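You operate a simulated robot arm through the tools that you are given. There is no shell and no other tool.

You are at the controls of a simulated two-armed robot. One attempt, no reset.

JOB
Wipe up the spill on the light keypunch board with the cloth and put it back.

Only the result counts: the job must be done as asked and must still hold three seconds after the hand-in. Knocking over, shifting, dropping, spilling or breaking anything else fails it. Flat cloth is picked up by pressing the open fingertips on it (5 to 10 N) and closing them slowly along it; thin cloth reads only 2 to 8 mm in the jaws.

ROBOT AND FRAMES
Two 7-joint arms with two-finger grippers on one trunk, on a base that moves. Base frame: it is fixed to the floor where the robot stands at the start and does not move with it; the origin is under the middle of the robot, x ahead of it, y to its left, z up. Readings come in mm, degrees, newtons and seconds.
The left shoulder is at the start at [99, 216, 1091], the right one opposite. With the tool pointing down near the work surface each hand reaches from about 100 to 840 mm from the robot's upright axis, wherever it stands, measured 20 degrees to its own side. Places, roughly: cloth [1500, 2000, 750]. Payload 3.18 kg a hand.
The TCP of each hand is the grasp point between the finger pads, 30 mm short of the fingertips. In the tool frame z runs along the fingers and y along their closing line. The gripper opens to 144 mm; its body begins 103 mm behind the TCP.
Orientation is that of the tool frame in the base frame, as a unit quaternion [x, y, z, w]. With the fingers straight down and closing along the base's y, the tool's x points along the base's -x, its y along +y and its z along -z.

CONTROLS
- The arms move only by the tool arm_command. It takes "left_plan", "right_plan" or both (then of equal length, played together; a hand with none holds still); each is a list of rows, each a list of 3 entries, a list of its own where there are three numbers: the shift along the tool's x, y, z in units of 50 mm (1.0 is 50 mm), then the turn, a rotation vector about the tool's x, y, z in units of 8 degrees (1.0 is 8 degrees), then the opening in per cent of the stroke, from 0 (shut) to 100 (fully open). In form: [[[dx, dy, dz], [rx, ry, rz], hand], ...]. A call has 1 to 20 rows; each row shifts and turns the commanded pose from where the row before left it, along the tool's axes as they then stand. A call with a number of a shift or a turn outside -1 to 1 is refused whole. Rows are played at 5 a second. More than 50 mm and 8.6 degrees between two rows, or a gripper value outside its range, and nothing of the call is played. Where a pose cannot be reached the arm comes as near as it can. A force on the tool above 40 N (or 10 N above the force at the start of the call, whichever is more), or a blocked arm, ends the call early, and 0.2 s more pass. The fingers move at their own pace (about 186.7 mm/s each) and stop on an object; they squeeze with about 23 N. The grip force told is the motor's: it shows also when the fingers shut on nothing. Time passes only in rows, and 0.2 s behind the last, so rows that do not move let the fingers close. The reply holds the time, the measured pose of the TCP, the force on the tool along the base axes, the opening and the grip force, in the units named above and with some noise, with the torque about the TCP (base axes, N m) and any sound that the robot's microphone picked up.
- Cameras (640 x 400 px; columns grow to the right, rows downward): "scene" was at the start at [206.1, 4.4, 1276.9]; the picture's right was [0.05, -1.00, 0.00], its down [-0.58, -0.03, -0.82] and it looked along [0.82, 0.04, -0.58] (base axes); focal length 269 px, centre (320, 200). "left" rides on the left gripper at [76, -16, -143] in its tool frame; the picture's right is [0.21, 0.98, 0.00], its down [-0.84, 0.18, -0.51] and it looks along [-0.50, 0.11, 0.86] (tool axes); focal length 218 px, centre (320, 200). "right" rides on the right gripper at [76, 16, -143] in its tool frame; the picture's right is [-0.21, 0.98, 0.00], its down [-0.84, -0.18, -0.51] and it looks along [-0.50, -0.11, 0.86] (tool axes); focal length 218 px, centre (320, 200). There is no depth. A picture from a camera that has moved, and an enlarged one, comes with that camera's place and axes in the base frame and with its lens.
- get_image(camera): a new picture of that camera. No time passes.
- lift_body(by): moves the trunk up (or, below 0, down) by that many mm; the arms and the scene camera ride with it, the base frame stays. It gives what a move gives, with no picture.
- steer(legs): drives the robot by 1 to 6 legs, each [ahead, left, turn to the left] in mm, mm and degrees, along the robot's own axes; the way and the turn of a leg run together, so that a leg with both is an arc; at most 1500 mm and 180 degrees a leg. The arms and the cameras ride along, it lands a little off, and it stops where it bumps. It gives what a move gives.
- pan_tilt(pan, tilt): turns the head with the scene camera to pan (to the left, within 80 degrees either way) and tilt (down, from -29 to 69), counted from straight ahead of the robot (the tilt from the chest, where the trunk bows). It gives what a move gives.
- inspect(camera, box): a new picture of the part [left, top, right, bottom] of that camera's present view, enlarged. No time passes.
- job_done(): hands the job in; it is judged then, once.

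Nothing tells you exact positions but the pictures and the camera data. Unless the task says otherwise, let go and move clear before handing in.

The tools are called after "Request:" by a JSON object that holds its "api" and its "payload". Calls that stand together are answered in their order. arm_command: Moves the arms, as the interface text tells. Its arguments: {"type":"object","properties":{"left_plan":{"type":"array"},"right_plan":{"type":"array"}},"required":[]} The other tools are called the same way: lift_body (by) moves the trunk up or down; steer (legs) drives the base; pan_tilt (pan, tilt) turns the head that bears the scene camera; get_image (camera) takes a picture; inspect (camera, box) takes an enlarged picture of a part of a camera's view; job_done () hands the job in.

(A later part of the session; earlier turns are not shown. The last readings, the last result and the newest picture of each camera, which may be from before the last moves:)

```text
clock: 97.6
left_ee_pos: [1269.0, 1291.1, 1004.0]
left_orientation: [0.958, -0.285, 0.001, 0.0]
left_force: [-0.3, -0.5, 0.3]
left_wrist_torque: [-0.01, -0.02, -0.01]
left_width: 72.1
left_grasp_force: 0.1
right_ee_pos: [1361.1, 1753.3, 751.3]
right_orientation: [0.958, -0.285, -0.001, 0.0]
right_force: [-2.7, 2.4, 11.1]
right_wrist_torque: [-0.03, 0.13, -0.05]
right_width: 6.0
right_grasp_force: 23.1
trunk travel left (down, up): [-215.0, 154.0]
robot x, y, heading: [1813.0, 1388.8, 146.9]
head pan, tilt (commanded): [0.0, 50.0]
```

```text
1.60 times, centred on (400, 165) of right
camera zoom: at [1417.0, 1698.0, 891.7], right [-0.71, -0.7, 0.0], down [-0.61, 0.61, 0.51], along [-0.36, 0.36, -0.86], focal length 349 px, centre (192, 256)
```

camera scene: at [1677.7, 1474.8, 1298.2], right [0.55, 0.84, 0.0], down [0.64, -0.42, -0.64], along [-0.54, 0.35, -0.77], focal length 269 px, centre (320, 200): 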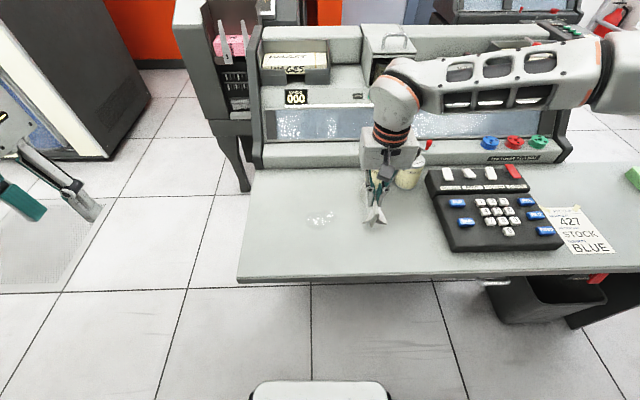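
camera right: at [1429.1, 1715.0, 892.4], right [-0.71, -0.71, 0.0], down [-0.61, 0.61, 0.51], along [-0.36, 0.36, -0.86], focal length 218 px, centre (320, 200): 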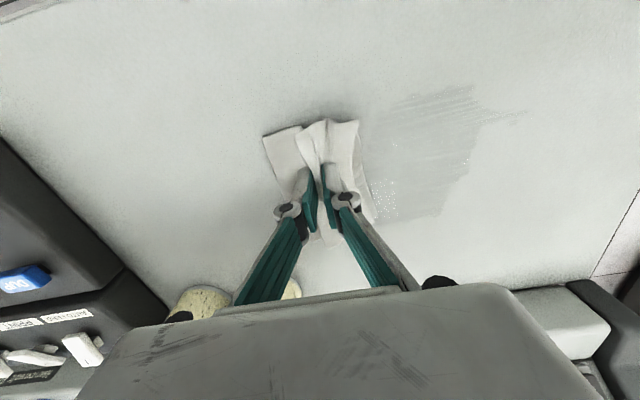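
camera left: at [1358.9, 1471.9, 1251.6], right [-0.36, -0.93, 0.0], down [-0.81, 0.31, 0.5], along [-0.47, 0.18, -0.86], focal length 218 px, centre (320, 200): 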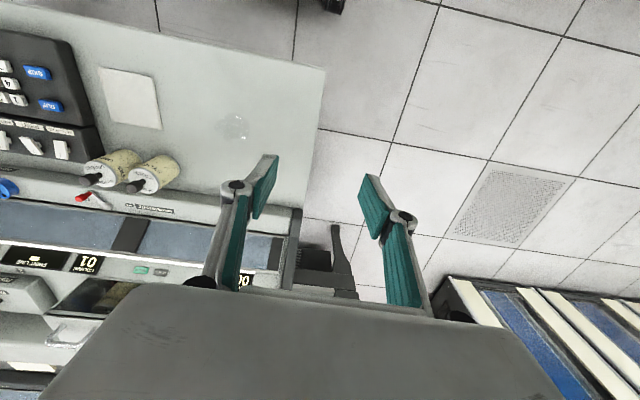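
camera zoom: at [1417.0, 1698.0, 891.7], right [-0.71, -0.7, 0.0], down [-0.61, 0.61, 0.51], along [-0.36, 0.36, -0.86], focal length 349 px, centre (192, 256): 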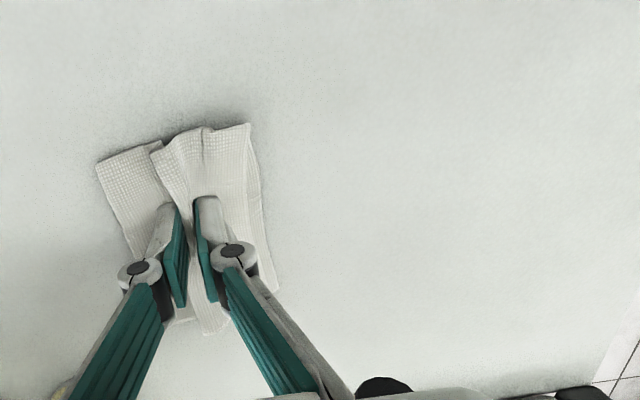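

The board looks clean, with one tiny speck on the centre line. I'll make one more pass there and back, then lift.

Request:
{"api": "arm_command", "payload": {"right_plan": [[[-0.04, 0.36, 0], [0, 0, 0], 0], [[0, 0.36, 0], [0, 0, 0], 0], [[0, 0.36, 0], [0, 0, 0], 0], [[0, 0.36, 0], [0, 0, 0], 0], [[0, 0.36, 0], [0, 0, 0], 0], [[0, 0.36, 0], [0, 0, 0], 0], [[0, 0.36, 0], [0, 0, 0], 0], [[0, 0.36, 0], [0, 0, 0], 0], [[-0.2, 0, 0], [0, 0, 0], 0], [[0, -0.36, 0], [0, 0, 0], 0], [[0, -0.36, 0], [0, 0, 0], 0], [[0, -0.36, 0], [0, 0, 0], 0], [[0, -0.36, 0], [0, 0, 0], 0], [[0, -0.36, 0], [0, 0, 0], 0], [[0, -0.36, 0], [0, 0, 0], 0], [[0, -0.36, 0], [0, 0, 0], 0], [[0, -0.36, 0], [0, 0, 0], 0], [[0, 0, 0], [0, 0, 0], 0]]}}

Request:
{"api": "arm_command", "payload": {"right_plan": [[[0, 0, -0.4], [0, 0, 0], 0], [[0, 0, -0.6], [0, 0, 0], 0], [[0, 0, -0.6], [0, 0, 0], 0], [[0, 0, 0], [0, 0, 0], 0]]}}

Request:
{"api": "inspect", "payload": {"camera": "scene", "box": [230, 150, 430, 275]}}

Request:
{"api": "get_image", "payload": {"camera": "right"}}

```text
clock: 101.4
left_ee_pos: [1269.0, 1289.6, 1004.7]
left_orientation: [0.958, -0.286, 0.002, 0.001]
left_force: [0.5, 0.6, -0.3]
left_wrist_torque: [0.02, -0.02, 0.01]
left_width: 72.0
left_grasp_force: 0.1
right_ee_pos: [1351.7, 1759.4, 749.8]
right_orientation: [0.959, -0.285, -0.001, -0.001]
right_force: [-2.1, -2.8, 13.1]
right_wrist_torque: [-0.17, 0.09, -0.03]
right_width: 5.9
right_grasp_force: 23.2
trunk travel left (down, up): [-215.0, 154.0]
robot x, y, heading: [1812.0, 1384.0, 147.0]
head pan, tilt (commanded): [0.0, 50.0]
```

```text
clock: 102.4
left_ee_pos: [1268.2, 1292.1, 1003.1]
left_orientation: [0.958, -0.286, 0.001, 0.001]
left_force: [-0.3, 0.0, -0.1]
left_wrist_torque: [0.01, -0.02, -0.02]
left_width: 72.1
left_grasp_force: 0.0
right_ee_pos: [1350.4, 1759.7, 829.2]
right_orientation: [0.958, -0.285, 0.001, 0.001]
right_force: [-0.6, -0.1, -0.9]
right_wrist_torque: [-0.01, -0.02, -0.01]
right_width: 6.1
right_grasp_force: 22.8
trunk travel left (down, up): [-215.0, 154.0]
robot x, y, heading: [1812.9, 1389.8, 146.7]
head pan, tilt (commanded): [0.0, 50.0]
```

```text
3.20 times, centred on (330, 212) of scene
camera zoom: at [1677.8, 1475.6, 1298.0], right [0.55, 0.84, 0.0], down [0.64, -0.42, -0.64], along [-0.54, 0.35, -0.77], focal length 860 px, centre (288, 160)
```

zoom: 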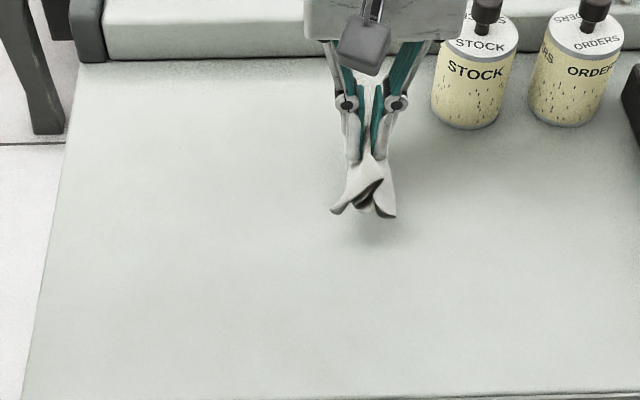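

```text
taken
camera right: at [1406.2, 1704.7, 970.9], right [-0.71, -0.7, 0.0], down [-0.61, 0.61, 0.51], along [-0.36, 0.36, -0.86], focal length 218 px, centre (320, 200)
```

right: 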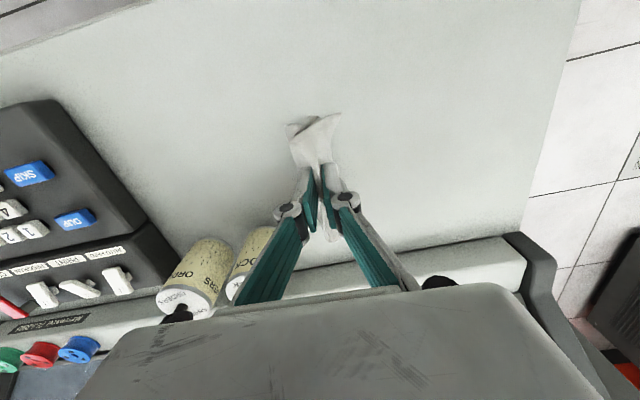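

The board is clean under the cloth too. I'll carry the cloth back over its original spot, pulling back first to stay clear of the cans.

Request:
{"api": "arm_command", "payload": {"right_plan": [[[0.64, 0, 0], [0, 0, 0], 0], [[0, -0.64, 0], [0, 0, 0], 0], [[0, -0.64, 0], [0, 0, 0], 0], [[0, -0.64, 0], [0, 0, 0], 0], [[0, -0.64, 0], [0, 0, 0], 0], [[0, -0.63, 0], [0, 0, 0], 0], [[0, 0, 0], [0, 0, 0], 0]]}}

Request:
{"api": "get_image", "payload": {"camera": "right"}}

Request:
{"api": "get_image", "payload": {"camera": "scene"}}

```text
clock: 104.0
left_ee_pos: [1268.1, 1291.1, 1003.3]
left_orientation: [0.959, -0.285, 0.002, 0.0]
left_force: [0.3, -0.4, 0.3]
left_wrist_torque: [0.01, 0.0, 0.01]
left_width: 71.7
left_grasp_force: 0.1
right_ee_pos: [1466.0, 1875.2, 829.5]
right_orientation: [0.959, -0.284, -0.001, 0.0]
right_force: [0.0, -0.2, -1.3]
right_wrist_torque: [0.04, -0.03, 0.01]
right_width: 5.9
right_grasp_force: 23.2
trunk travel left (down, up): [-215.0, 154.0]
robot x, y, heading: [1810.0, 1386.8, 147.0]
head pan, tilt (commanded): [0.0, 50.0]
```

```text
taken
camera right: at [1520.8, 1820.7, 971.5], right [-0.71, -0.7, 0.0], down [-0.61, 0.61, 0.51], along [-0.36, 0.36, -0.86], focal length 218 px, centre (320, 200)
```

right: 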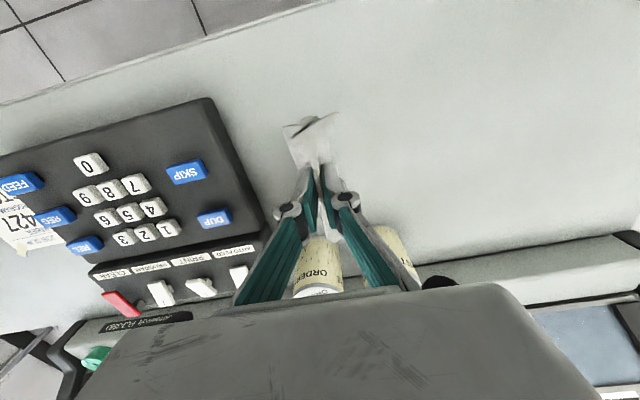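

```text
taken
camera scene: at [1677.7, 1475.0, 1298.2], right [0.55, 0.84, 0.0], down [0.64, -0.42, -0.64], along [-0.54, 0.35, -0.77], focal length 269 px, centre (320, 200)
```

scene: 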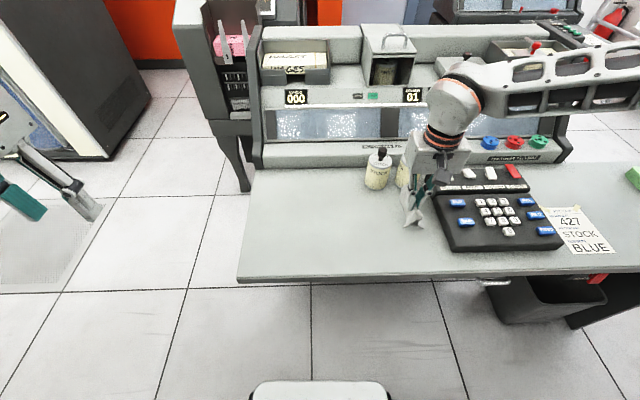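

The hand is back over the original spot. Now I'll lower it gently to contact.

Request:
{"api": "arm_command", "payload": {"right_plan": [[[0, 0, 0.5], [0, 0, 0], 0], [[0, 0, 0.5], [0, 0, 0], 0], [[0, 0, 0.3], [0, 0, 0], 0], [[0, 0, 0.1], [0, 0, 0], 0], [[0, 0, 0.06], [0, 0, 0], 0], [[0, 0, 0.04], [0, 0, 0], 0], [[0, 0, 0.02], [0, 0, 0], 0], [[0, 0, 0], [0, 0, 0], 0]]}}

Request:
{"api": "inspect", "payload": {"camera": "right", "box": [220, 60, 420, 220]}}

```text
clock: 105.8
left_ee_pos: [1269.4, 1290.8, 1003.6]
left_orientation: [0.958, -0.286, 0.001, 0.0]
left_force: [-0.5, 0.3, -0.8]
left_wrist_torque: [0.03, -0.02, -0.01]
left_width: 72.1
left_grasp_force: 0.1
right_ee_pos: [1465.3, 1875.8, 754.0]
right_orientation: [0.958, -0.286, 0.0, 0.0]
right_force: [-0.2, -1.3, 3.4]
right_wrist_torque: [-0.01, 0.03, 0.0]
right_width: 6.2
right_grasp_force: 22.7
trunk travel left (down, up): [-215.0, 154.0]
robot x, y, heading: [1813.1, 1387.3, 146.8]
head pan, tilt (commanded): [0.0, 50.0]
```

```text
2.50 times, centred on (320, 140) of right
camera zoom: at [1520.3, 1820.4, 895.5], right [-0.71, -0.7, 0.0], down [-0.61, 0.61, 0.51], along [-0.36, 0.36, -0.86], focal length 546 px, centre (320, 350)
```

zoom: 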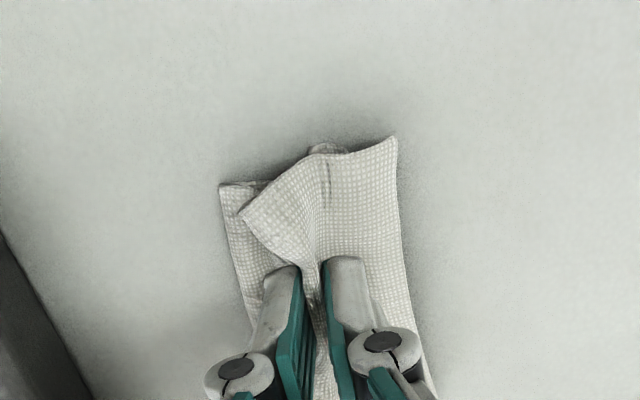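

Light contact at the original spot. I'll press a bit more and open slowly so the fingertips spread the cloth flat again.

Request:
{"api": "arm_command", "payload": {"right_plan": [[[0, 0, 0.02], [0, 0, 0], 0], [[0, 0, 0], [0, 0, 0], 3], [[0, 0, 0], [0, 0, 0], 5], [[0, 0, 0], [0, 0, 0], 7], [[0, 0, 0], [0, 0, 0], 9], [[0, 0, 0], [0, 0, 0], 11], [[0, 0, 0], [0, 0, 0], 13]]}}

Request:
{"api": "inspect", "payload": {"camera": "right", "box": [220, 60, 420, 220]}}

```text
clock: 107.4
left_ee_pos: [1269.1, 1291.4, 1002.8]
left_orientation: [0.958, -0.286, 0.001, 0.001]
left_force: [0.2, 0.1, 0.4]
left_wrist_torque: [-0.01, -0.03, 0.01]
left_width: 71.7
left_grasp_force: 0.0
right_ee_pos: [1463.7, 1875.3, 752.4]
right_orientation: [0.958, -0.286, -0.002, -0.001]
right_force: [-0.7, 1.7, 6.4]
right_wrist_torque: [-0.04, 0.11, 0.01]
right_width: 18.7
right_grasp_force: 0.0
trunk travel left (down, up): [-215.0, 154.0]
robot x, y, heading: [1812.0, 1387.0, 146.8]
head pan, tilt (commanded): [0.0, 50.0]
```

```text
2.50 times, centred on (320, 140) of right
camera zoom: at [1520.4, 1820.3, 894.9], right [-0.71, -0.7, 0.0], down [-0.61, 0.61, 0.51], along [-0.36, 0.36, -0.86], focal length 546 px, centre (320, 350)
```

zoom: 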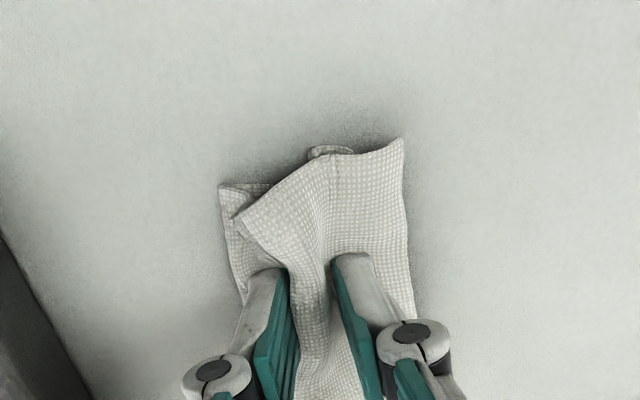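

Request:
{"api": "arm_command", "payload": {"right_plan": [[[0, 0, 0], [0, 0, 0], 15], [[0, 0, 0], [0, 0, 0], 17], [[0, 0, 0], [0, 0, 0], 19], [[0, 0, 0], [0, 0, 0], 21], [[0, 0, 0], [0, 0, 0], 23], [[0, 0, 0], [0, 0, 0], 25], [[0, 0, 0], [0, 0, 0], 27]]}}

Request:
{"api": "inspect", "payload": {"camera": "right", "box": [220, 60, 420, 220]}}

```text
clock: 109.0
left_ee_pos: [1269.6, 1290.3, 1003.0]
left_orientation: [0.958, -0.286, 0.002, 0.0]
left_force: [0.3, -0.4, 0.4]
left_wrist_torque: [-0.03, -0.01, 0.02]
left_width: 72.2
left_grasp_force: 0.1
right_ee_pos: [1465.2, 1874.7, 753.2]
right_orientation: [0.958, -0.286, 0.001, -0.001]
right_force: [1.1, 0.7, 2.9]
right_wrist_torque: [-0.01, 0.04, -0.01]
right_width: 39.6
right_grasp_force: 0.1
trunk travel left (down, up): [-215.0, 154.0]
robot x, y, heading: [1809.4, 1388.4, 146.9]
head pan, tilt (commanded): [0.0, 50.0]
```

```text
2.50 times, centred on (320, 140) of right
camera zoom: at [1520.5, 1820.4, 894.6], right [-0.71, -0.7, 0.0], down [-0.61, 0.61, 0.51], along [-0.36, 0.36, -0.86], focal length 546 px, centre (320, 350)
```

zoom: 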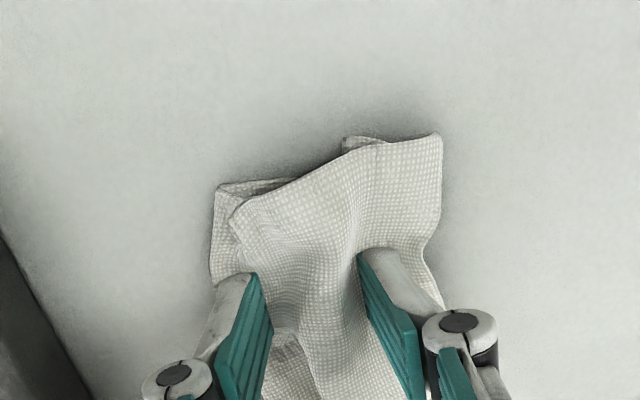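

Request:
{"api": "arm_command", "payload": {"right_plan": [[[0, 0, 0.01], [0, 0, 0], 29], [[0, 0, 0], [0, 0, 0], 31], [[0, 0, 0], [0, 0, 0], 33], [[0, 0, 0], [0, 0, 0], 35], [[0, 0, 0], [0, 0, 0], 37], [[0, 0, 0], [0, 0, 0], 39], [[0, 0, 0], [0, 0, 0], 41]]}}

Request:
{"api": "inspect", "payload": {"camera": "right", "box": [220, 60, 420, 220]}}

Request:
{"api": "inspect", "payload": {"camera": "scene", "box": [340, 170, 480, 258]}}

```text
clock: 110.6
left_ee_pos: [1268.4, 1290.8, 1003.4]
left_orientation: [0.959, -0.285, 0.002, 0.0]
left_force: [0.5, -0.3, -0.1]
left_wrist_torque: [0.03, 0.02, -0.04]
left_width: 72.0
left_grasp_force: 0.0
right_ee_pos: [1465.2, 1875.0, 751.7]
right_orientation: [0.958, -0.285, 0.001, 0.0]
right_force: [0.4, 0.8, 2.4]
right_wrist_torque: [-0.05, 0.04, 0.02]
right_width: 58.9
right_grasp_force: 0.1
trunk travel left (down, up): [-215.0, 154.0]
robot x, y, heading: [1810.7, 1385.9, 147.0]
head pan, tilt (commanded): [0.0, 50.0]
```

```text
2.50 times, centred on (320, 140) of right
camera zoom: at [1520.5, 1820.6, 894.0], right [-0.71, -0.7, 0.0], down [-0.61, 0.61, 0.51], along [-0.36, 0.36, -0.86], focal length 546 px, centre (320, 350)
```

zoom: 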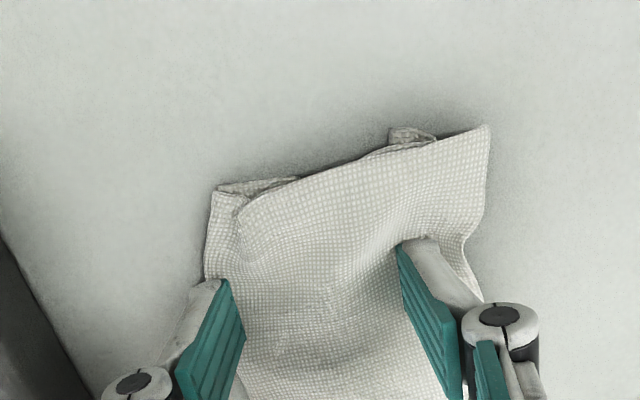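

```text
4.55 times, centred on (410, 214) of scene
camera zoom: at [1678.3, 1475.2, 1298.2], right [0.55, 0.84, 0.0], down [0.64, -0.42, -0.64], along [-0.54, 0.35, -0.77], focal length 1222 px, centre (-89, 136)
```

zoom: 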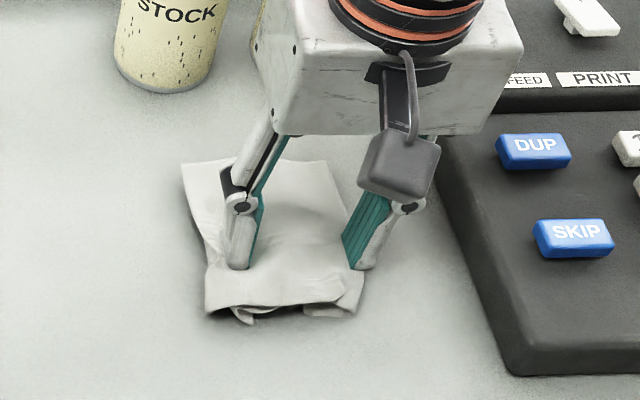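

The cloth is down on its spot and mostly flat, with its left edge matching the original outline and a bit of the right side tucked under. I'll lift clear straight up and look.

Request:
{"api": "arm_command", "payload": {"right_plan": [[[0, 0, -0.1], [0, 0, 0], 41], [[0, 0, -0.4], [0, 0, 0], 41], [[0, 0, -0.6], [0, 0, 0], 41], [[0, 0, -0.6], [0, 0, 0], 41], [[0, 0, -0.6], [0, 0, 0], 41], [[0, 0, 0], [0, 0, 0], 41]]}}

Request:
{"api": "inspect", "payload": {"camera": "scene", "box": [340, 170, 480, 258]}}

Request:
{"api": "inspect", "payload": {"camera": "right", "box": [220, 60, 420, 220]}}

```text
clock: 112.0
left_ee_pos: [1269.1, 1291.1, 1003.9]
left_orientation: [0.958, -0.286, 0.002, 0.0]
left_force: [-0.1, 1.0, -0.3]
left_wrist_torque: [0.01, -0.01, 0.0]
left_width: 72.0
left_grasp_force: 0.1
right_ee_pos: [1464.5, 1875.6, 868.0]
right_orientation: [0.958, -0.286, 0.001, 0.0]
right_force: [0.3, 0.4, -0.8]
right_wrist_torque: [0.07, 0.04, 0.03]
right_width: 59.0
right_grasp_force: 0.0
trunk travel left (down, up): [-215.0, 154.0]
robot x, y, heading: [1814.0, 1388.1, 146.7]
head pan, tilt (commanded): [0.0, 50.0]
```

```text
4.55 times, centred on (410, 214) of scene
camera zoom: at [1677.9, 1475.6, 1298.1], right [0.55, 0.84, 0.0], down [0.64, -0.42, -0.64], along [-0.54, 0.35, -0.77], focal length 1222 px, centre (-89, 136)
```

zoom: 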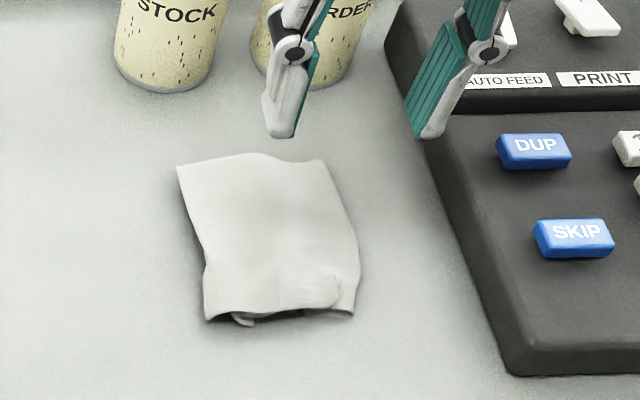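

```text
2.50 times, centred on (320, 140) of right
camera zoom: at [1519.8, 1820.8, 1009.3], right [-0.71, -0.7, 0.0], down [-0.61, 0.61, 0.51], along [-0.36, 0.36, -0.86], focal length 546 px, centre (320, 350)
```

zoom: 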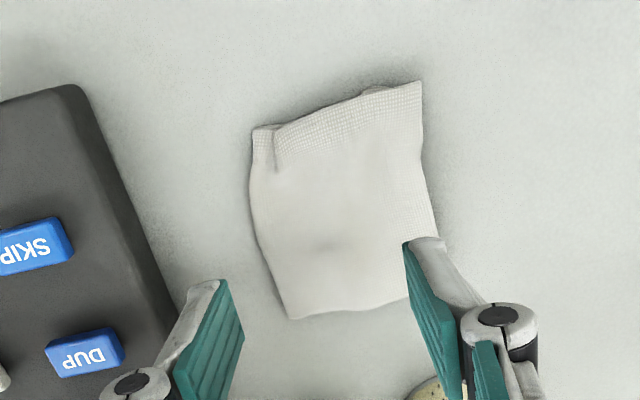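

The cloth lies on its spot but about 25 mm of its right side is tucked under. To lay it out as it was, I'll pinch it near its left edge, let it hang so the tuck opens, and lay it down again from right to left.

Request:
{"api": "arm_command", "payload": {"right_plan": [[[0, 0.56, 0], [0, 0, 0], 25], [[0, 0, 0.6], [0, 0, 0], 25], [[0, 0, 0.6], [0, 0, 0], 25], [[0, 0, 0.6], [0, 0, 0], 25], [[0, 0, 0.3], [0, 0, 0], 25], [[0, 0, 0.1], [0, 0, 0], 25], [[0, 0, 0], [0, 0, 0], 25]]}}

Request:
{"api": "inspect", "payload": {"camera": "right", "box": [220, 60, 420, 220]}}

```text
clock: 113.6
left_ee_pos: [1268.6, 1292.6, 1003.7]
left_orientation: [0.958, -0.286, 0.002, 0.001]
left_force: [-0.3, 0.5, 0.7]
left_wrist_torque: [0.01, 0.0, -0.01]
left_width: 71.7
left_grasp_force: 0.1
right_ee_pos: [1450.3, 1851.6, 757.6]
right_orientation: [0.958, -0.286, 0.0, 0.0]
right_force: [0.3, 0.3, 1.3]
right_wrist_torque: [0.02, 0.0, -0.02]
right_width: 35.9
right_grasp_force: 0.1
trunk travel left (down, up): [-215.0, 154.0]
robot x, y, heading: [1813.0, 1388.1, 146.7]
head pan, tilt (commanded): [0.0, 50.0]
```

```text
2.50 times, centred on (320, 140) of right
camera zoom: at [1505.4, 1796.7, 898.7], right [-0.71, -0.7, 0.0], down [-0.61, 0.61, 0.51], along [-0.36, 0.36, -0.86], focal length 546 px, centre (320, 350)
```

zoom: 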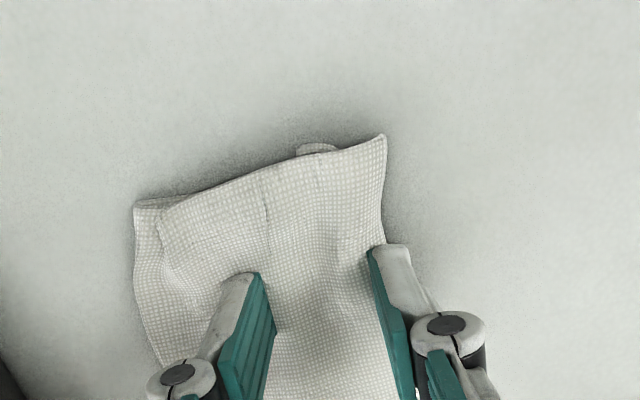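

The left finger sits right at the cloth's edge, so I'll shift 10 mm to the right, press and close slowly.

Request:
{"api": "arm_command", "payload": {"right_plan": [[[0, 0, -0.1], [0, 0, 0], 25], [[0, -0.22, 0], [0, 0, 0], 25], [[0, 0, 0.1], [0, 0, 0], 25], [[0, 0, 0.06], [0, 0, 0], 25], [[0, 0, 0.03], [0, 0, 0], 25], [[0, 0, 0.02], [0, 0, 0], 25], [[0, 0, 0], [0, 0, 0], 25]]}}

Request:
{"api": "inspect", "payload": {"camera": "right", "box": [220, 60, 420, 220]}}

```text
clock: 115.2
left_ee_pos: [1268.7, 1290.3, 1004.8]
left_orientation: [0.958, -0.286, 0.0, 0.001]
left_force: [-0.5, 0.2, 0.7]
left_wrist_torque: [0.01, 0.04, 0.01]
left_width: 72.0
left_grasp_force: 0.0
right_ee_pos: [1455.0, 1860.9, 752.2]
right_orientation: [0.959, -0.285, -0.002, 0.0]
right_force: [-0.4, -0.3, 12.8]
right_wrist_torque: [-0.23, 0.21, -0.05]
right_width: 36.5
right_grasp_force: 0.1
trunk travel left (down, up): [-215.0, 154.0]
robot x, y, heading: [1813.1, 1386.8, 146.7]
head pan, tilt (commanded): [0.0, 50.0]
```

```text
2.50 times, centred on (320, 140) of right
camera zoom: at [1511.0, 1805.9, 894.4], right [-0.71, -0.7, 0.0], down [-0.61, 0.61, 0.51], along [-0.36, 0.36, -0.86], focal length 546 px, centre (320, 350)
```

zoom: 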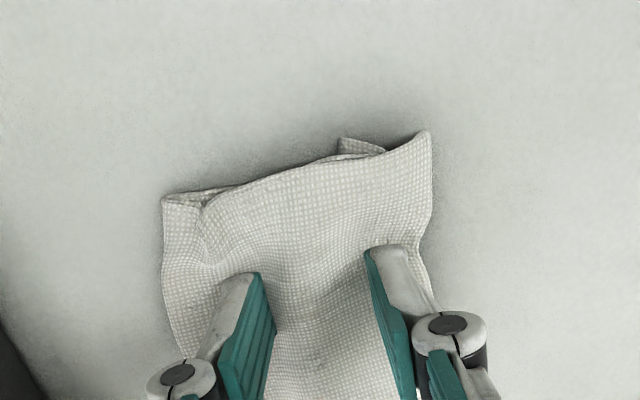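

Request:
{"api": "arm_command", "payload": {"right_plan": [[[0, 0, -0.014], [0, 0, 0], 25], [[0, 0, 0], [0, 0, 0], 23], [[0, 0, 0], [0, 0, 0], 21], [[0, 0, 0], [0, 0, 0], 19], [[0, 0, 0], [0, 0, 0], 17], [[0, 0, 0], [0, 0, 0], 15], [[0, 0, 0], [0, 0, 0], 13], [[0, 0, 0], [0, 0, 0], 11]]}}

Request:
{"api": "inspect", "payload": {"camera": "right", "box": [220, 60, 420, 220]}}

```text
clock: 117.0
left_ee_pos: [1269.7, 1291.6, 1003.9]
left_orientation: [0.958, -0.285, 0.002, 0.0]
left_force: [-0.4, 0.3, 0.0]
left_wrist_torque: [0.02, 0.01, 0.03]
left_width: 72.2
left_grasp_force: 0.1
right_ee_pos: [1456.3, 1860.5, 752.0]
right_orientation: [0.958, -0.285, 0.0, 0.001]
right_force: [0.3, 0.4, 1.0]
right_wrist_torque: [-0.01, 0.01, -0.03]
right_width: 15.1
right_grasp_force: 0.0
trunk travel left (down, up): [-215.0, 154.0]
robot x, y, heading: [1813.0, 1387.8, 146.8]
head pan, tilt (commanded): [0.0, 50.0]
```

```text
2.50 times, centred on (320, 140) of right
camera zoom: at [1511.4, 1806.3, 893.7], right [-0.71, -0.7, 0.0], down [-0.61, 0.61, 0.51], along [-0.36, 0.36, -0.86], focal length 546 px, centre (320, 350)
```

zoom: 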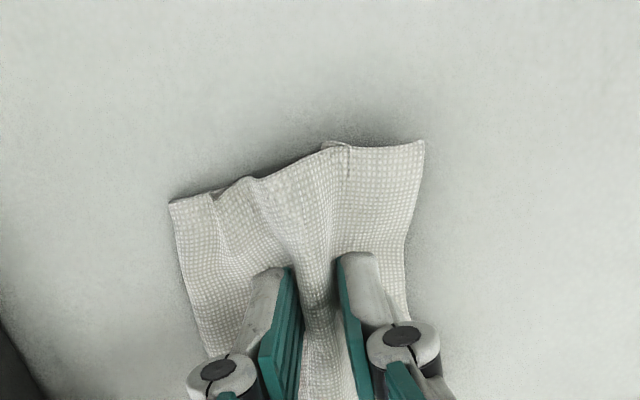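

Request:
{"api": "arm_command", "payload": {"right_plan": [[[0, 0, 0.02], [0, 0, 0], 10], [[0, 0, 0], [0, 0, 0], 8], [[0, 0, 0], [0, 0, 0], 6], [[0, 0, 0], [0, 0, 0], 4], [[0, 0, 0], [0, 0, 0], 2], [[0, 0, 0], [0, 0, 0], 0], [[0, 0, 0], [0, 0, 0], 0], [[0, 0, 0], [0, 0, 0], 0]]}}

Request:
{"api": "arm_command", "payload": {"right_plan": [[[0, 0, -0.3], [0, 0, 0], 0], [[0, 0, -0.5], [0, 0, 0], 0], [[0, 0, -0.5], [0, 0, 0], 0], [[0, 0, -0.6], [0, 0, 0], 0], [[0, 0, 0], [0, 0, 0], 0], [[0, 0, 0], [0, 0, 0], 0]]}}

Request:
{"api": "get_image", "payload": {"camera": "right"}}

Request:
{"api": "inspect", "payload": {"camera": "scene", "box": [340, 170, 480, 258]}}

```text
clock: 118.8
left_ee_pos: [1269.0, 1291.2, 1004.0]
left_orientation: [0.958, -0.286, 0.001, 0.0]
left_force: [-0.4, -0.3, -0.8]
left_wrist_torque: [0.05, 0.03, -0.03]
left_width: 72.1
left_grasp_force: 0.1
right_ee_pos: [1455.6, 1861.9, 753.1]
right_orientation: [0.959, -0.285, 0.0, 0.0]
right_force: [0.1, 0.6, 2.6]
right_wrist_torque: [-0.02, 0.0, 0.0]
right_width: 4.5
right_grasp_force: 25.1
trunk travel left (down, up): [-215.0, 154.0]
robot x, y, heading: [1809.1, 1389.8, 146.9]
head pan, tilt (commanded): [0.0, 50.0]
```

```text
clock: 120.2
left_ee_pos: [1268.9, 1291.5, 1003.1]
left_orientation: [0.958, -0.286, 0.002, 0.001]
left_force: [-0.6, -0.9, -0.6]
left_wrist_torque: [0.02, 0.01, 0.03]
left_width: 71.8
left_grasp_force: 0.2
right_ee_pos: [1457.1, 1861.8, 846.7]
right_orientation: [0.959, -0.285, 0.0, 0.0]
right_force: [0.2, -0.2, -0.2]
right_wrist_torque: [-0.01, 0.01, -0.02]
right_width: 3.8
right_grasp_force: 19.3
trunk travel left (down, up): [-215.0, 154.0]
robot x, y, heading: [1814.8, 1382.6, 146.9]
head pan, tilt (commanded): [0.0, 50.0]
```

```text
taken
camera right: at [1511.8, 1806.6, 987.9], right [-0.71, -0.7, 0.0], down [-0.61, 0.61, 0.51], along [-0.36, 0.36, -0.86], focal length 218 px, centre (320, 200)
```

right: 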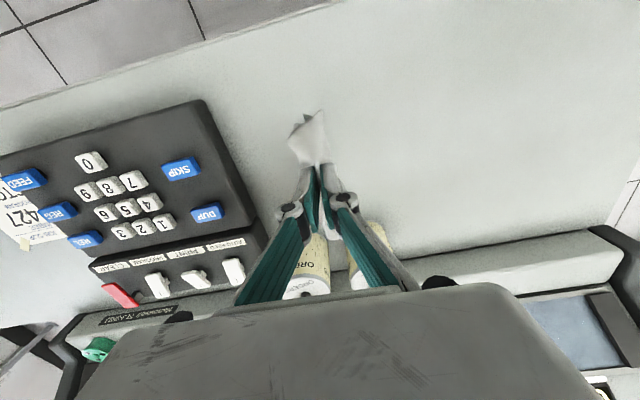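

```text
4.55 times, centred on (410, 214) of scene
camera zoom: at [1678.2, 1475.2, 1298.2], right [0.55, 0.84, 0.0], down [0.64, -0.42, -0.64], along [-0.54, 0.35, -0.77], focal length 1222 px, centre (-89, 136)
```

zoom: 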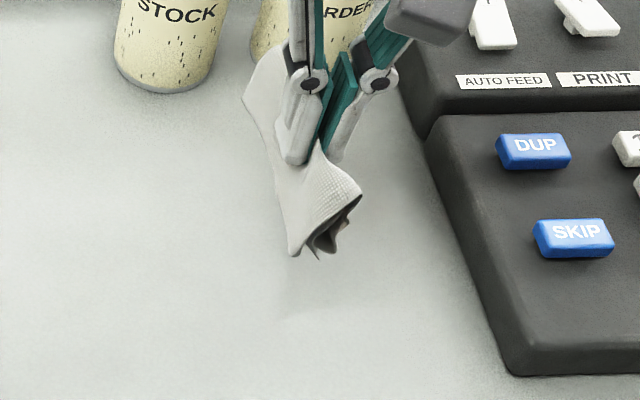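

Request:
{"api": "inspect", "payload": {"camera": "scene", "box": [380, 175, 440, 235]}}

Request:
{"api": "inspect", "payload": {"camera": "right", "box": [260, 90, 380, 250]}}

```text
6.67 times, centred on (410, 205) of scene
camera zoom: at [1678.2, 1475.2, 1298.2], right [0.55, 0.84, 0.0], down [0.64, -0.42, -0.64], along [-0.54, 0.35, -0.77], focal length 1792 px, centre (-280, 167)
```

zoom: 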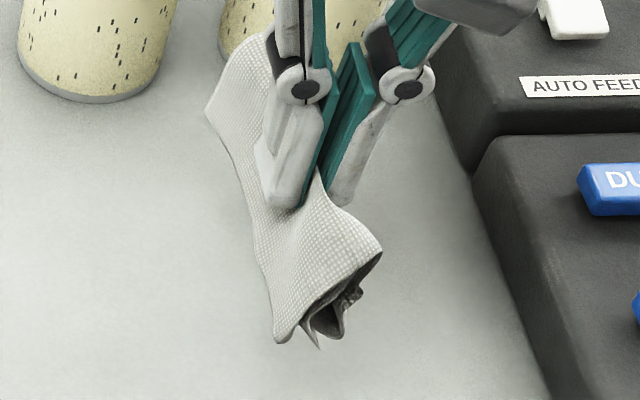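

```text
2.50 times, centred on (320, 170) of right
camera zoom: at [1511.8, 1806.6, 987.9], right [-0.71, -0.7, 0.0], down [-0.61, 0.61, 0.51], along [-0.36, 0.36, -0.86], focal length 546 px, centre (320, 275)
```

zoom: 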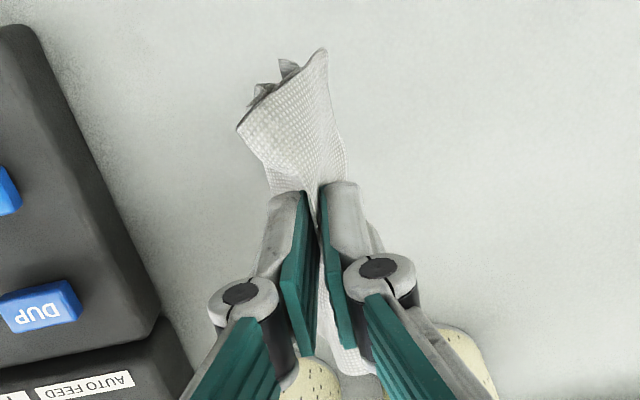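

The cloth hangs from near its left edge, with the longer flap on the right. I'll move it right of the home spot and lay it down on a leftward arc, so the long flap trails out flat.

Request:
{"api": "arm_command", "payload": {"right_plan": [[[0, -0.55, 0], [0, 0, 0], 0], [[0, -0.55, 0], [0, 0, 0], 0], [[0, 0, 0.4], [0, 0, 0], 0], [[0, 0, 0.28], [0, 0, 0], 0], [[0, 0, 0], [0, 0, 0], 0]]}}

Request:
{"api": "inspect", "payload": {"camera": "scene", "box": [370, 165, 470, 235]}}

Request:
{"api": "get_image", "payload": {"camera": "right"}}

```text
clock: 121.4
left_ee_pos: [1268.3, 1290.8, 1003.3]
left_orientation: [0.958, -0.286, 0.002, 0.001]
left_force: [1.1, -0.5, -0.4]
left_wrist_torque: [0.01, -0.02, 0.04]
left_width: 72.0
left_grasp_force: 0.1
right_ee_pos: [1486.6, 1906.9, 812.9]
right_orientation: [0.958, -0.286, 0.0, -0.001]
right_force: [-0.5, 0.6, -0.9]
right_wrist_torque: [0.05, -0.09, -0.01]
right_width: 5.3
right_grasp_force: 28.5
trunk travel left (down, up): [-215.0, 154.0]
robot x, y, heading: [1812.2, 1383.8, 146.9]
head pan, tilt (commanded): [0.0, 50.0]
```

```text
5.71 times, centred on (420, 200) of scene
camera zoom: at [1678.1, 1475.2, 1298.2], right [0.55, 0.84, 0.0], down [0.64, -0.42, -0.64], along [-0.54, 0.35, -0.77], focal length 1536 px, centre (-251, 200)
```

zoom: 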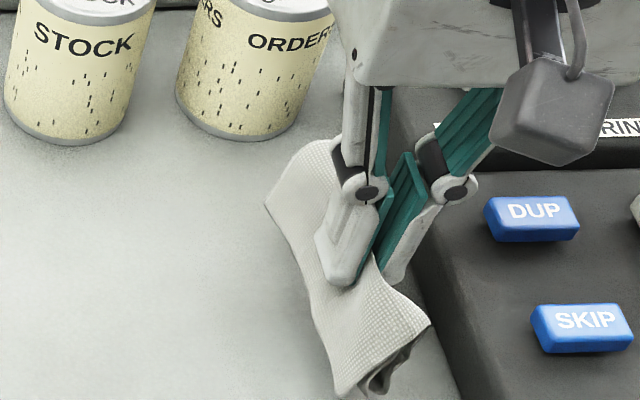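

```text
taken
camera right: at [1541.4, 1852.0, 954.3], right [-0.71, -0.7, 0.0], down [-0.61, 0.61, 0.51], along [-0.36, 0.36, -0.86], focal length 218 px, centre (320, 200)
```

right: 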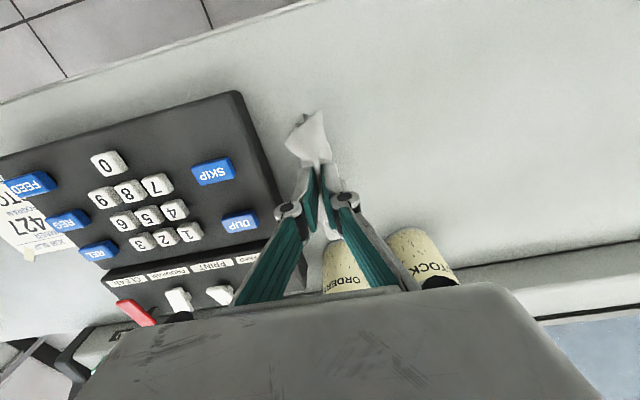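

Request:
{"api": "arm_command", "payload": {"right_plan": [[[0, 0.16, 0.03], [0, 0, 0], 0], [[0, 0.16, 0.03], [0, 0, 0], 0], [[0, 0.16, 0.08], [0, 0, 0], 0], [[0, 0.16, 0.08], [0, 0, 0], 0], [[0, 0.13, 0.12], [0, 0, 0], 0], [[0, 0.13, 0.12], [0, 0, 0], 0], [[0, 0.1, 0.13], [0, 0, 0], 0], [[0, 0.1, 0.13], [0, 0, 0], 0], [[0, 0.06, 0.13], [0, 0, 0], 0], [[0, 0.06, 0.13], [0, 0, 0], 0], [[0, 0.06, 0.12], [0, 0, 0], 0], [[0, 0.04, 0.06], [0, 0, 0], 0], [[0, 0, 0], [0, 0, 0], 0]]}}

Request:
{"api": "inspect", "payload": {"camera": "scene", "box": [340, 170, 480, 258]}}

Request:
{"api": "inspect", "payload": {"camera": "right", "box": [220, 60, 420, 220]}}

```text
clock: 124.2
left_ee_pos: [1268.9, 1291.3, 1003.4]
left_orientation: [0.959, -0.285, 0.002, 0.001]
left_force: [0.0, -0.5, -0.1]
left_wrist_torque: [0.01, -0.02, -0.03]
left_width: 72.0
left_grasp_force: 0.0
right_ee_pos: [1450.9, 1851.9, 754.7]
right_orientation: [0.958, -0.286, 0.0, 0.0]
right_force: [0.0, 0.6, 2.6]
right_wrist_torque: [0.03, 0.03, 0.04]
right_width: 2.4
right_grasp_force: 19.2
trunk travel left (down, up): [-215.0, 154.0]
robot x, y, heading: [1812.9, 1386.1, 146.9]
head pan, tilt (commanded): [0.0, 50.0]
```

```text
4.55 times, centred on (410, 214) of scene
camera zoom: at [1678.2, 1475.3, 1298.2], right [0.55, 0.84, 0.0], down [0.64, -0.42, -0.64], along [-0.54, 0.35, -0.77], focal length 1222 px, centre (-89, 136)
```

zoom: 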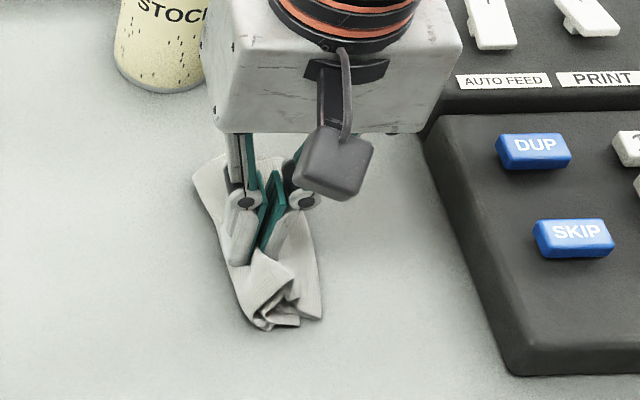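

```text
2.50 times, centred on (320, 140) of right
camera zoom: at [1505.6, 1797.5, 895.9], right [-0.71, -0.7, 0.0], down [-0.61, 0.61, 0.51], along [-0.36, 0.36, -0.86], focal length 546 px, centre (320, 350)
```

zoom: 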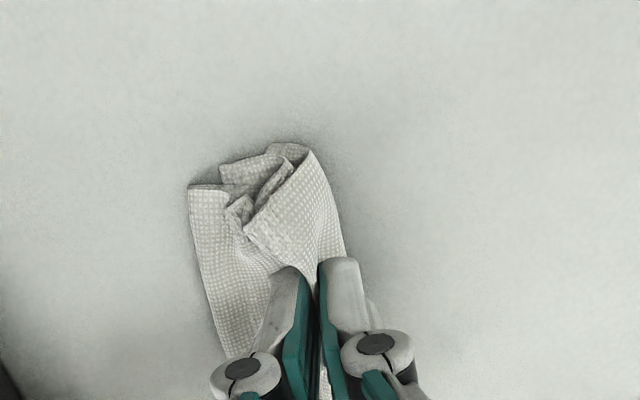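

The right flap has come out. I'll press lightly and open slowly again to spread the gathered part.

Request:
{"api": "arm_command", "payload": {"right_plan": [[[0, 0, 0.03], [0, 0, 0], 0], [[0, 0, 0], [0, 0, 0], 3], [[0, 0, 0], [0, 0, 0], 5], [[0, 0, 0], [0, 0, 0], 7], [[0, 0, 0], [0, 0, 0], 9], [[0, 0, 0], [0, 0, 0], 11], [[0, 0, 0], [0, 0, 0], 13], [[0, 0, 0], [0, 0, 0], 15], [[0, 0, 0], [0, 0, 0], 17]]}}

Request:
{"api": "inspect", "payload": {"camera": "right", "box": [220, 60, 420, 220]}}

```text
clock: 126.2
left_ee_pos: [1268.2, 1291.6, 1005.0]
left_orientation: [0.958, -0.286, 0.001, 0.001]
left_force: [0.5, -0.1, 0.1]
left_wrist_torque: [0.0, 0.0, 0.01]
left_width: 72.1
left_grasp_force: 0.0
right_ee_pos: [1450.5, 1852.9, 752.1]
right_orientation: [0.958, -0.285, 0.0, 0.0]
right_force: [0.1, -0.6, 0.7]
right_wrist_torque: [0.01, -0.03, 0.01]
right_width: 24.3
right_grasp_force: 0.0
trunk travel left (down, up): [-215.0, 154.0]
robot x, y, heading: [1810.1, 1386.4, 146.8]
head pan, tilt (commanded): [0.0, 50.0]
```

```text
2.50 times, centred on (320, 140) of right
camera zoom: at [1505.3, 1797.4, 894.8], right [-0.71, -0.7, 0.0], down [-0.61, 0.61, 0.51], along [-0.36, 0.36, -0.86], focal length 546 px, centre (320, 350)
```

zoom: 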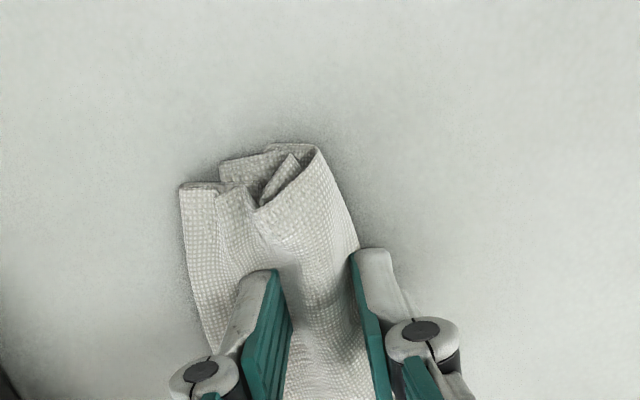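

Request:
{"api": "arm_command", "payload": {"right_plan": [[[0, 0, -0.1], [0, 0, 0], 17], [[0, 0, -0.3], [0, 0, 0], 17], [[0, 0, -0.6], [0, 0, 0], 17], [[0, 0, -0.6], [0, 0, 0], 17], [[0, 0, -0.6], [0, 0, 0], 17], [[0, 0, -0.6], [0, 0, 0], 17], [[0, 0, 0], [0, 0, 0], 17]]}}

Request:
{"api": "inspect", "payload": {"camera": "scene", "box": [350, 185, 460, 255]}}

Request:
{"api": "inspect", "payload": {"camera": "right", "box": [220, 60, 420, 220]}}

```text
clock: 127.8
left_ee_pos: [1268.8, 1291.1, 1003.7]
left_orientation: [0.958, -0.286, 0.002, 0.001]
left_force: [-0.3, -0.4, -0.6]
left_wrist_torque: [-0.03, -0.02, 0.01]
left_width: 71.8
left_grasp_force: 0.1
right_ee_pos: [1450.0, 1851.7, 892.3]
right_orientation: [0.959, -0.285, 0.0, 0.0]
right_force: [-0.9, 0.1, 0.4]
right_wrist_torque: [-0.06, 0.01, -0.01]
right_width: 24.1
right_grasp_force: 0.0
trunk travel left (down, up): [-215.0, 154.0]
robot x, y, heading: [1810.5, 1387.3, 147.2]
head pan, tilt (commanded): [0.0, 50.0]
```

```text
5.71 times, centred on (405, 220) of scene
camera zoom: at [1677.9, 1475.6, 1298.1], right [0.55, 0.84, 0.0], down [0.64, -0.42, -0.64], along [-0.54, 0.35, -0.77], focal length 1536 px, centre (-166, 86)
```

zoom: 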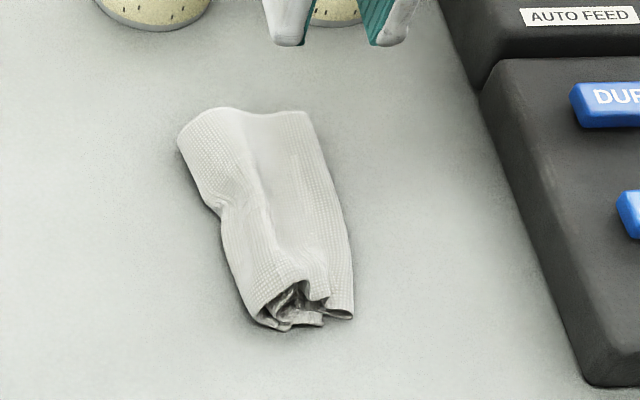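

```text
2.50 times, centred on (320, 140) of right
camera zoom: at [1504.7, 1797.3, 1034.4], right [-0.71, -0.7, 0.0], down [-0.61, 0.61, 0.51], along [-0.36, 0.36, -0.86], focal length 546 px, centre (320, 350)
```

zoom: 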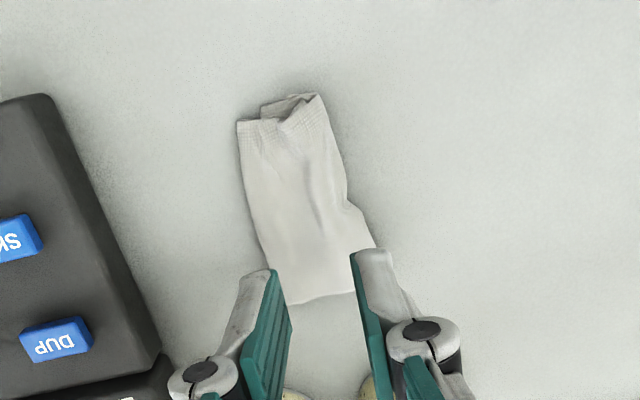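

The left part has now folded under instead. I need a closer look at how the layers lie before I re-lay it properly.

Request:
{"api": "inspect", "payload": {"camera": "scene", "box": [375, 200, 425, 245]}}

Request:
{"api": "inspect", "payload": {"camera": "right", "box": [280, 80, 350, 150]}}

```text
8.89 times, centred on (400, 222) of scene
camera zoom: at [1677.9, 1475.6, 1298.1], right [0.55, 0.84, 0.0], down [0.64, -0.42, -0.64], along [-0.54, 0.35, -0.77], focal length 2389 px, centre (-391, 0)
```

zoom: 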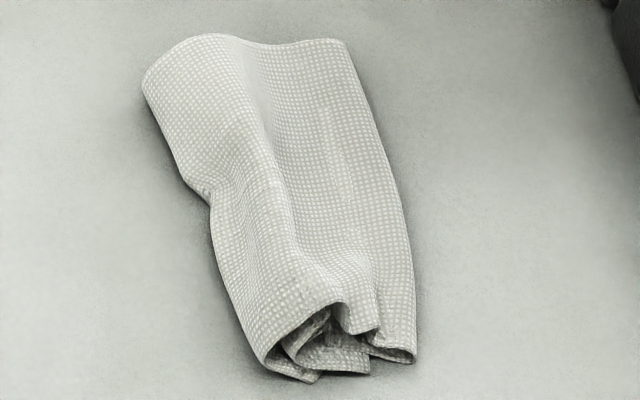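

```text
5.71 times, centred on (315, 115) of right
camera zoom: at [1504.7, 1797.3, 1034.4], right [-0.71, -0.7, 0.0], down [-0.61, 0.61, 0.51], along [-0.36, 0.36, -0.86], focal length 1247 px, centre (349, 686)
```

zoom: 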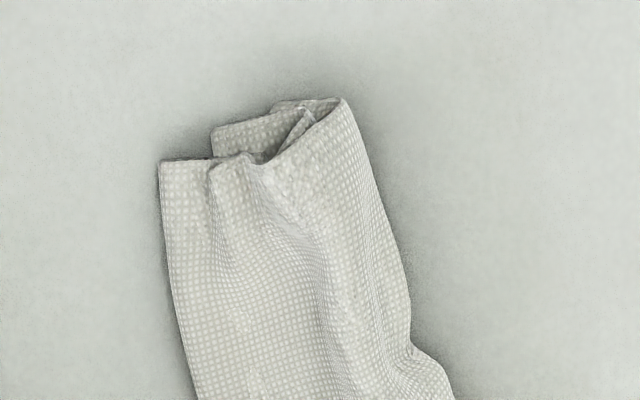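

I'll press the two fingertips on the middle of the bundle and open them slowly to stretch it back out sideways.

Request:
{"api": "arm_command", "payload": {"right_plan": [[[0, -0.2, 0], [0, 0, 0], 12], [[0, 0, 0.6], [0, 0, 0], 12], [[0, 0, 0.6], [0, 0, 0], 12], [[0, 0, 0.6], [0, 0, 0], 12], [[0, 0, 0.6], [0, 0, 0], 12], [[0, 0, 0.2], [0, 0, 0], 12], [[0, 0, 0.06], [0, 0, 0], 12], [[0, 0, 0], [0, 0, 0], 12]]}}

Request:
{"api": "inspect", "payload": {"camera": "right", "box": [220, 60, 420, 220]}}

```text
clock: 129.6
left_ee_pos: [1269.4, 1290.9, 1003.8]
left_orientation: [0.958, -0.286, 0.002, 0.0]
left_force: [-0.4, 0.7, 0.4]
left_wrist_torque: [0.0, -0.01, 0.03]
left_width: 72.1
left_grasp_force: 0.0
right_ee_pos: [1455.0, 1859.9, 759.0]
right_orientation: [0.959, -0.285, -0.001, 0.0]
right_force: [-0.2, 0.2, 1.1]
right_wrist_torque: [0.01, 0.03, -0.03]
right_width: 17.2
right_grasp_force: 0.0
trunk travel left (down, up): [-215.0, 154.0]
robot x, y, heading: [1813.5, 1390.1, 146.9]
head pan, tilt (commanded): [0.0, 50.0]
```

```text
2.50 times, centred on (320, 140) of right
camera zoom: at [1511.1, 1805.4, 901.0], right [-0.71, -0.7, 0.0], down [-0.61, 0.61, 0.51], along [-0.36, 0.36, -0.86], focal length 546 px, centre (320, 350)
```

zoom: 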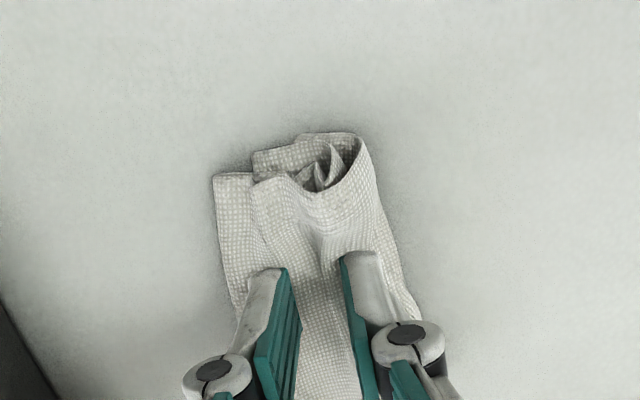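

Request:
{"api": "arm_command", "payload": {"right_plan": [[[0, 0, 0.04], [0, 0, 0], 12], [[0, 0, 0.03], [0, 0, 0], 12], [[0, 0, 0.02], [0, 0, 0], 12], [[0, 0, 0], [0, 0, 0], 12]]}}

```text
clock: 130.6
left_ee_pos: [1269.7, 1291.0, 1003.9]
left_orientation: [0.958, -0.286, 0.001, 0.0]
left_force: [-0.9, 0.2, -0.3]
left_wrist_torque: [-0.01, -0.01, 0.01]
left_width: 72.1
left_grasp_force: 0.2
right_ee_pos: [1454.8, 1859.6, 755.7]
right_orientation: [0.959, -0.284, -0.001, 0.0]
right_force: [-0.5, 0.3, 7.0]
right_wrist_torque: [-0.1, 0.06, -0.03]
right_width: 16.4
right_grasp_force: 0.1
trunk travel left (down, up): [-215.0, 154.0]
robot x, y, heading: [1814.5, 1388.1, 146.8]
head pan, tilt (commanded): [0.0, 50.0]
```

Request:
{"api": "arm_command", "payload": {"right_plan": [[[0, 0, 0.005], [0, 0, 0], 14], [[0, 0, 0.005], [0, 0, 0], 16], [[0, 0, 0.005], [0, 0, 0], 18], [[0, 0, 0.005], [0, 0, 0], 20], [[0, 0, 0.005], [0, 0, 0], 22], [[0, 0, 0.005], [0, 0, 0], 24], [[0, 0, 0.005], [0, 0, 0], 26], [[0, 0, 0.005], [0, 0, 0], 28]]}}

Request:
{"api": "inspect", "payload": {"camera": "right", "box": [220, 60, 420, 220]}}

```text
clock: 132.4
left_ee_pos: [1269.4, 1290.5, 1004.4]
left_orientation: [0.958, -0.286, 0.0, 0.0]
left_force: [0.5, 0.1, -0.5]
left_wrist_torque: [0.03, 0.02, 0.03]
left_width: 72.0
left_grasp_force: 0.1
right_ee_pos: [1456.1, 1860.8, 753.3]
right_orientation: [0.958, -0.287, 0.0, 0.0]
right_force: [0.2, 0.7, 3.0]
right_wrist_torque: [-0.03, 0.0, 0.01]
right_width: 40.1
right_grasp_force: 0.1
trunk travel left (down, up): [-215.0, 154.0]
robot x, y, heading: [1810.6, 1391.3, 146.6]
head pan, tilt (commanded): [0.0, 50.0]
```

```text
2.50 times, centred on (320, 140) of right
camera zoom: at [1510.9, 1805.5, 895.7], right [-0.71, -0.7, 0.0], down [-0.61, 0.61, 0.51], along [-0.36, 0.36, -0.86], focal length 546 px, centre (320, 350)
```

zoom: 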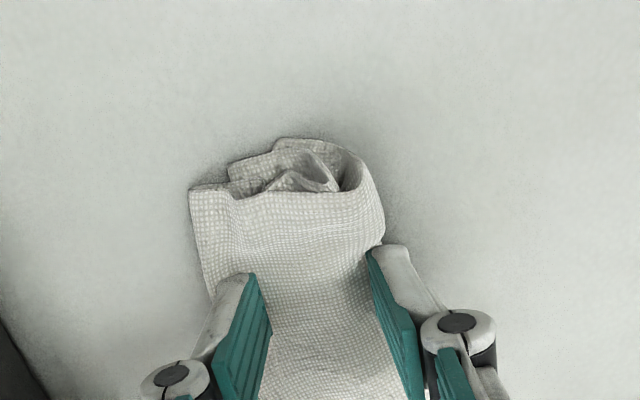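

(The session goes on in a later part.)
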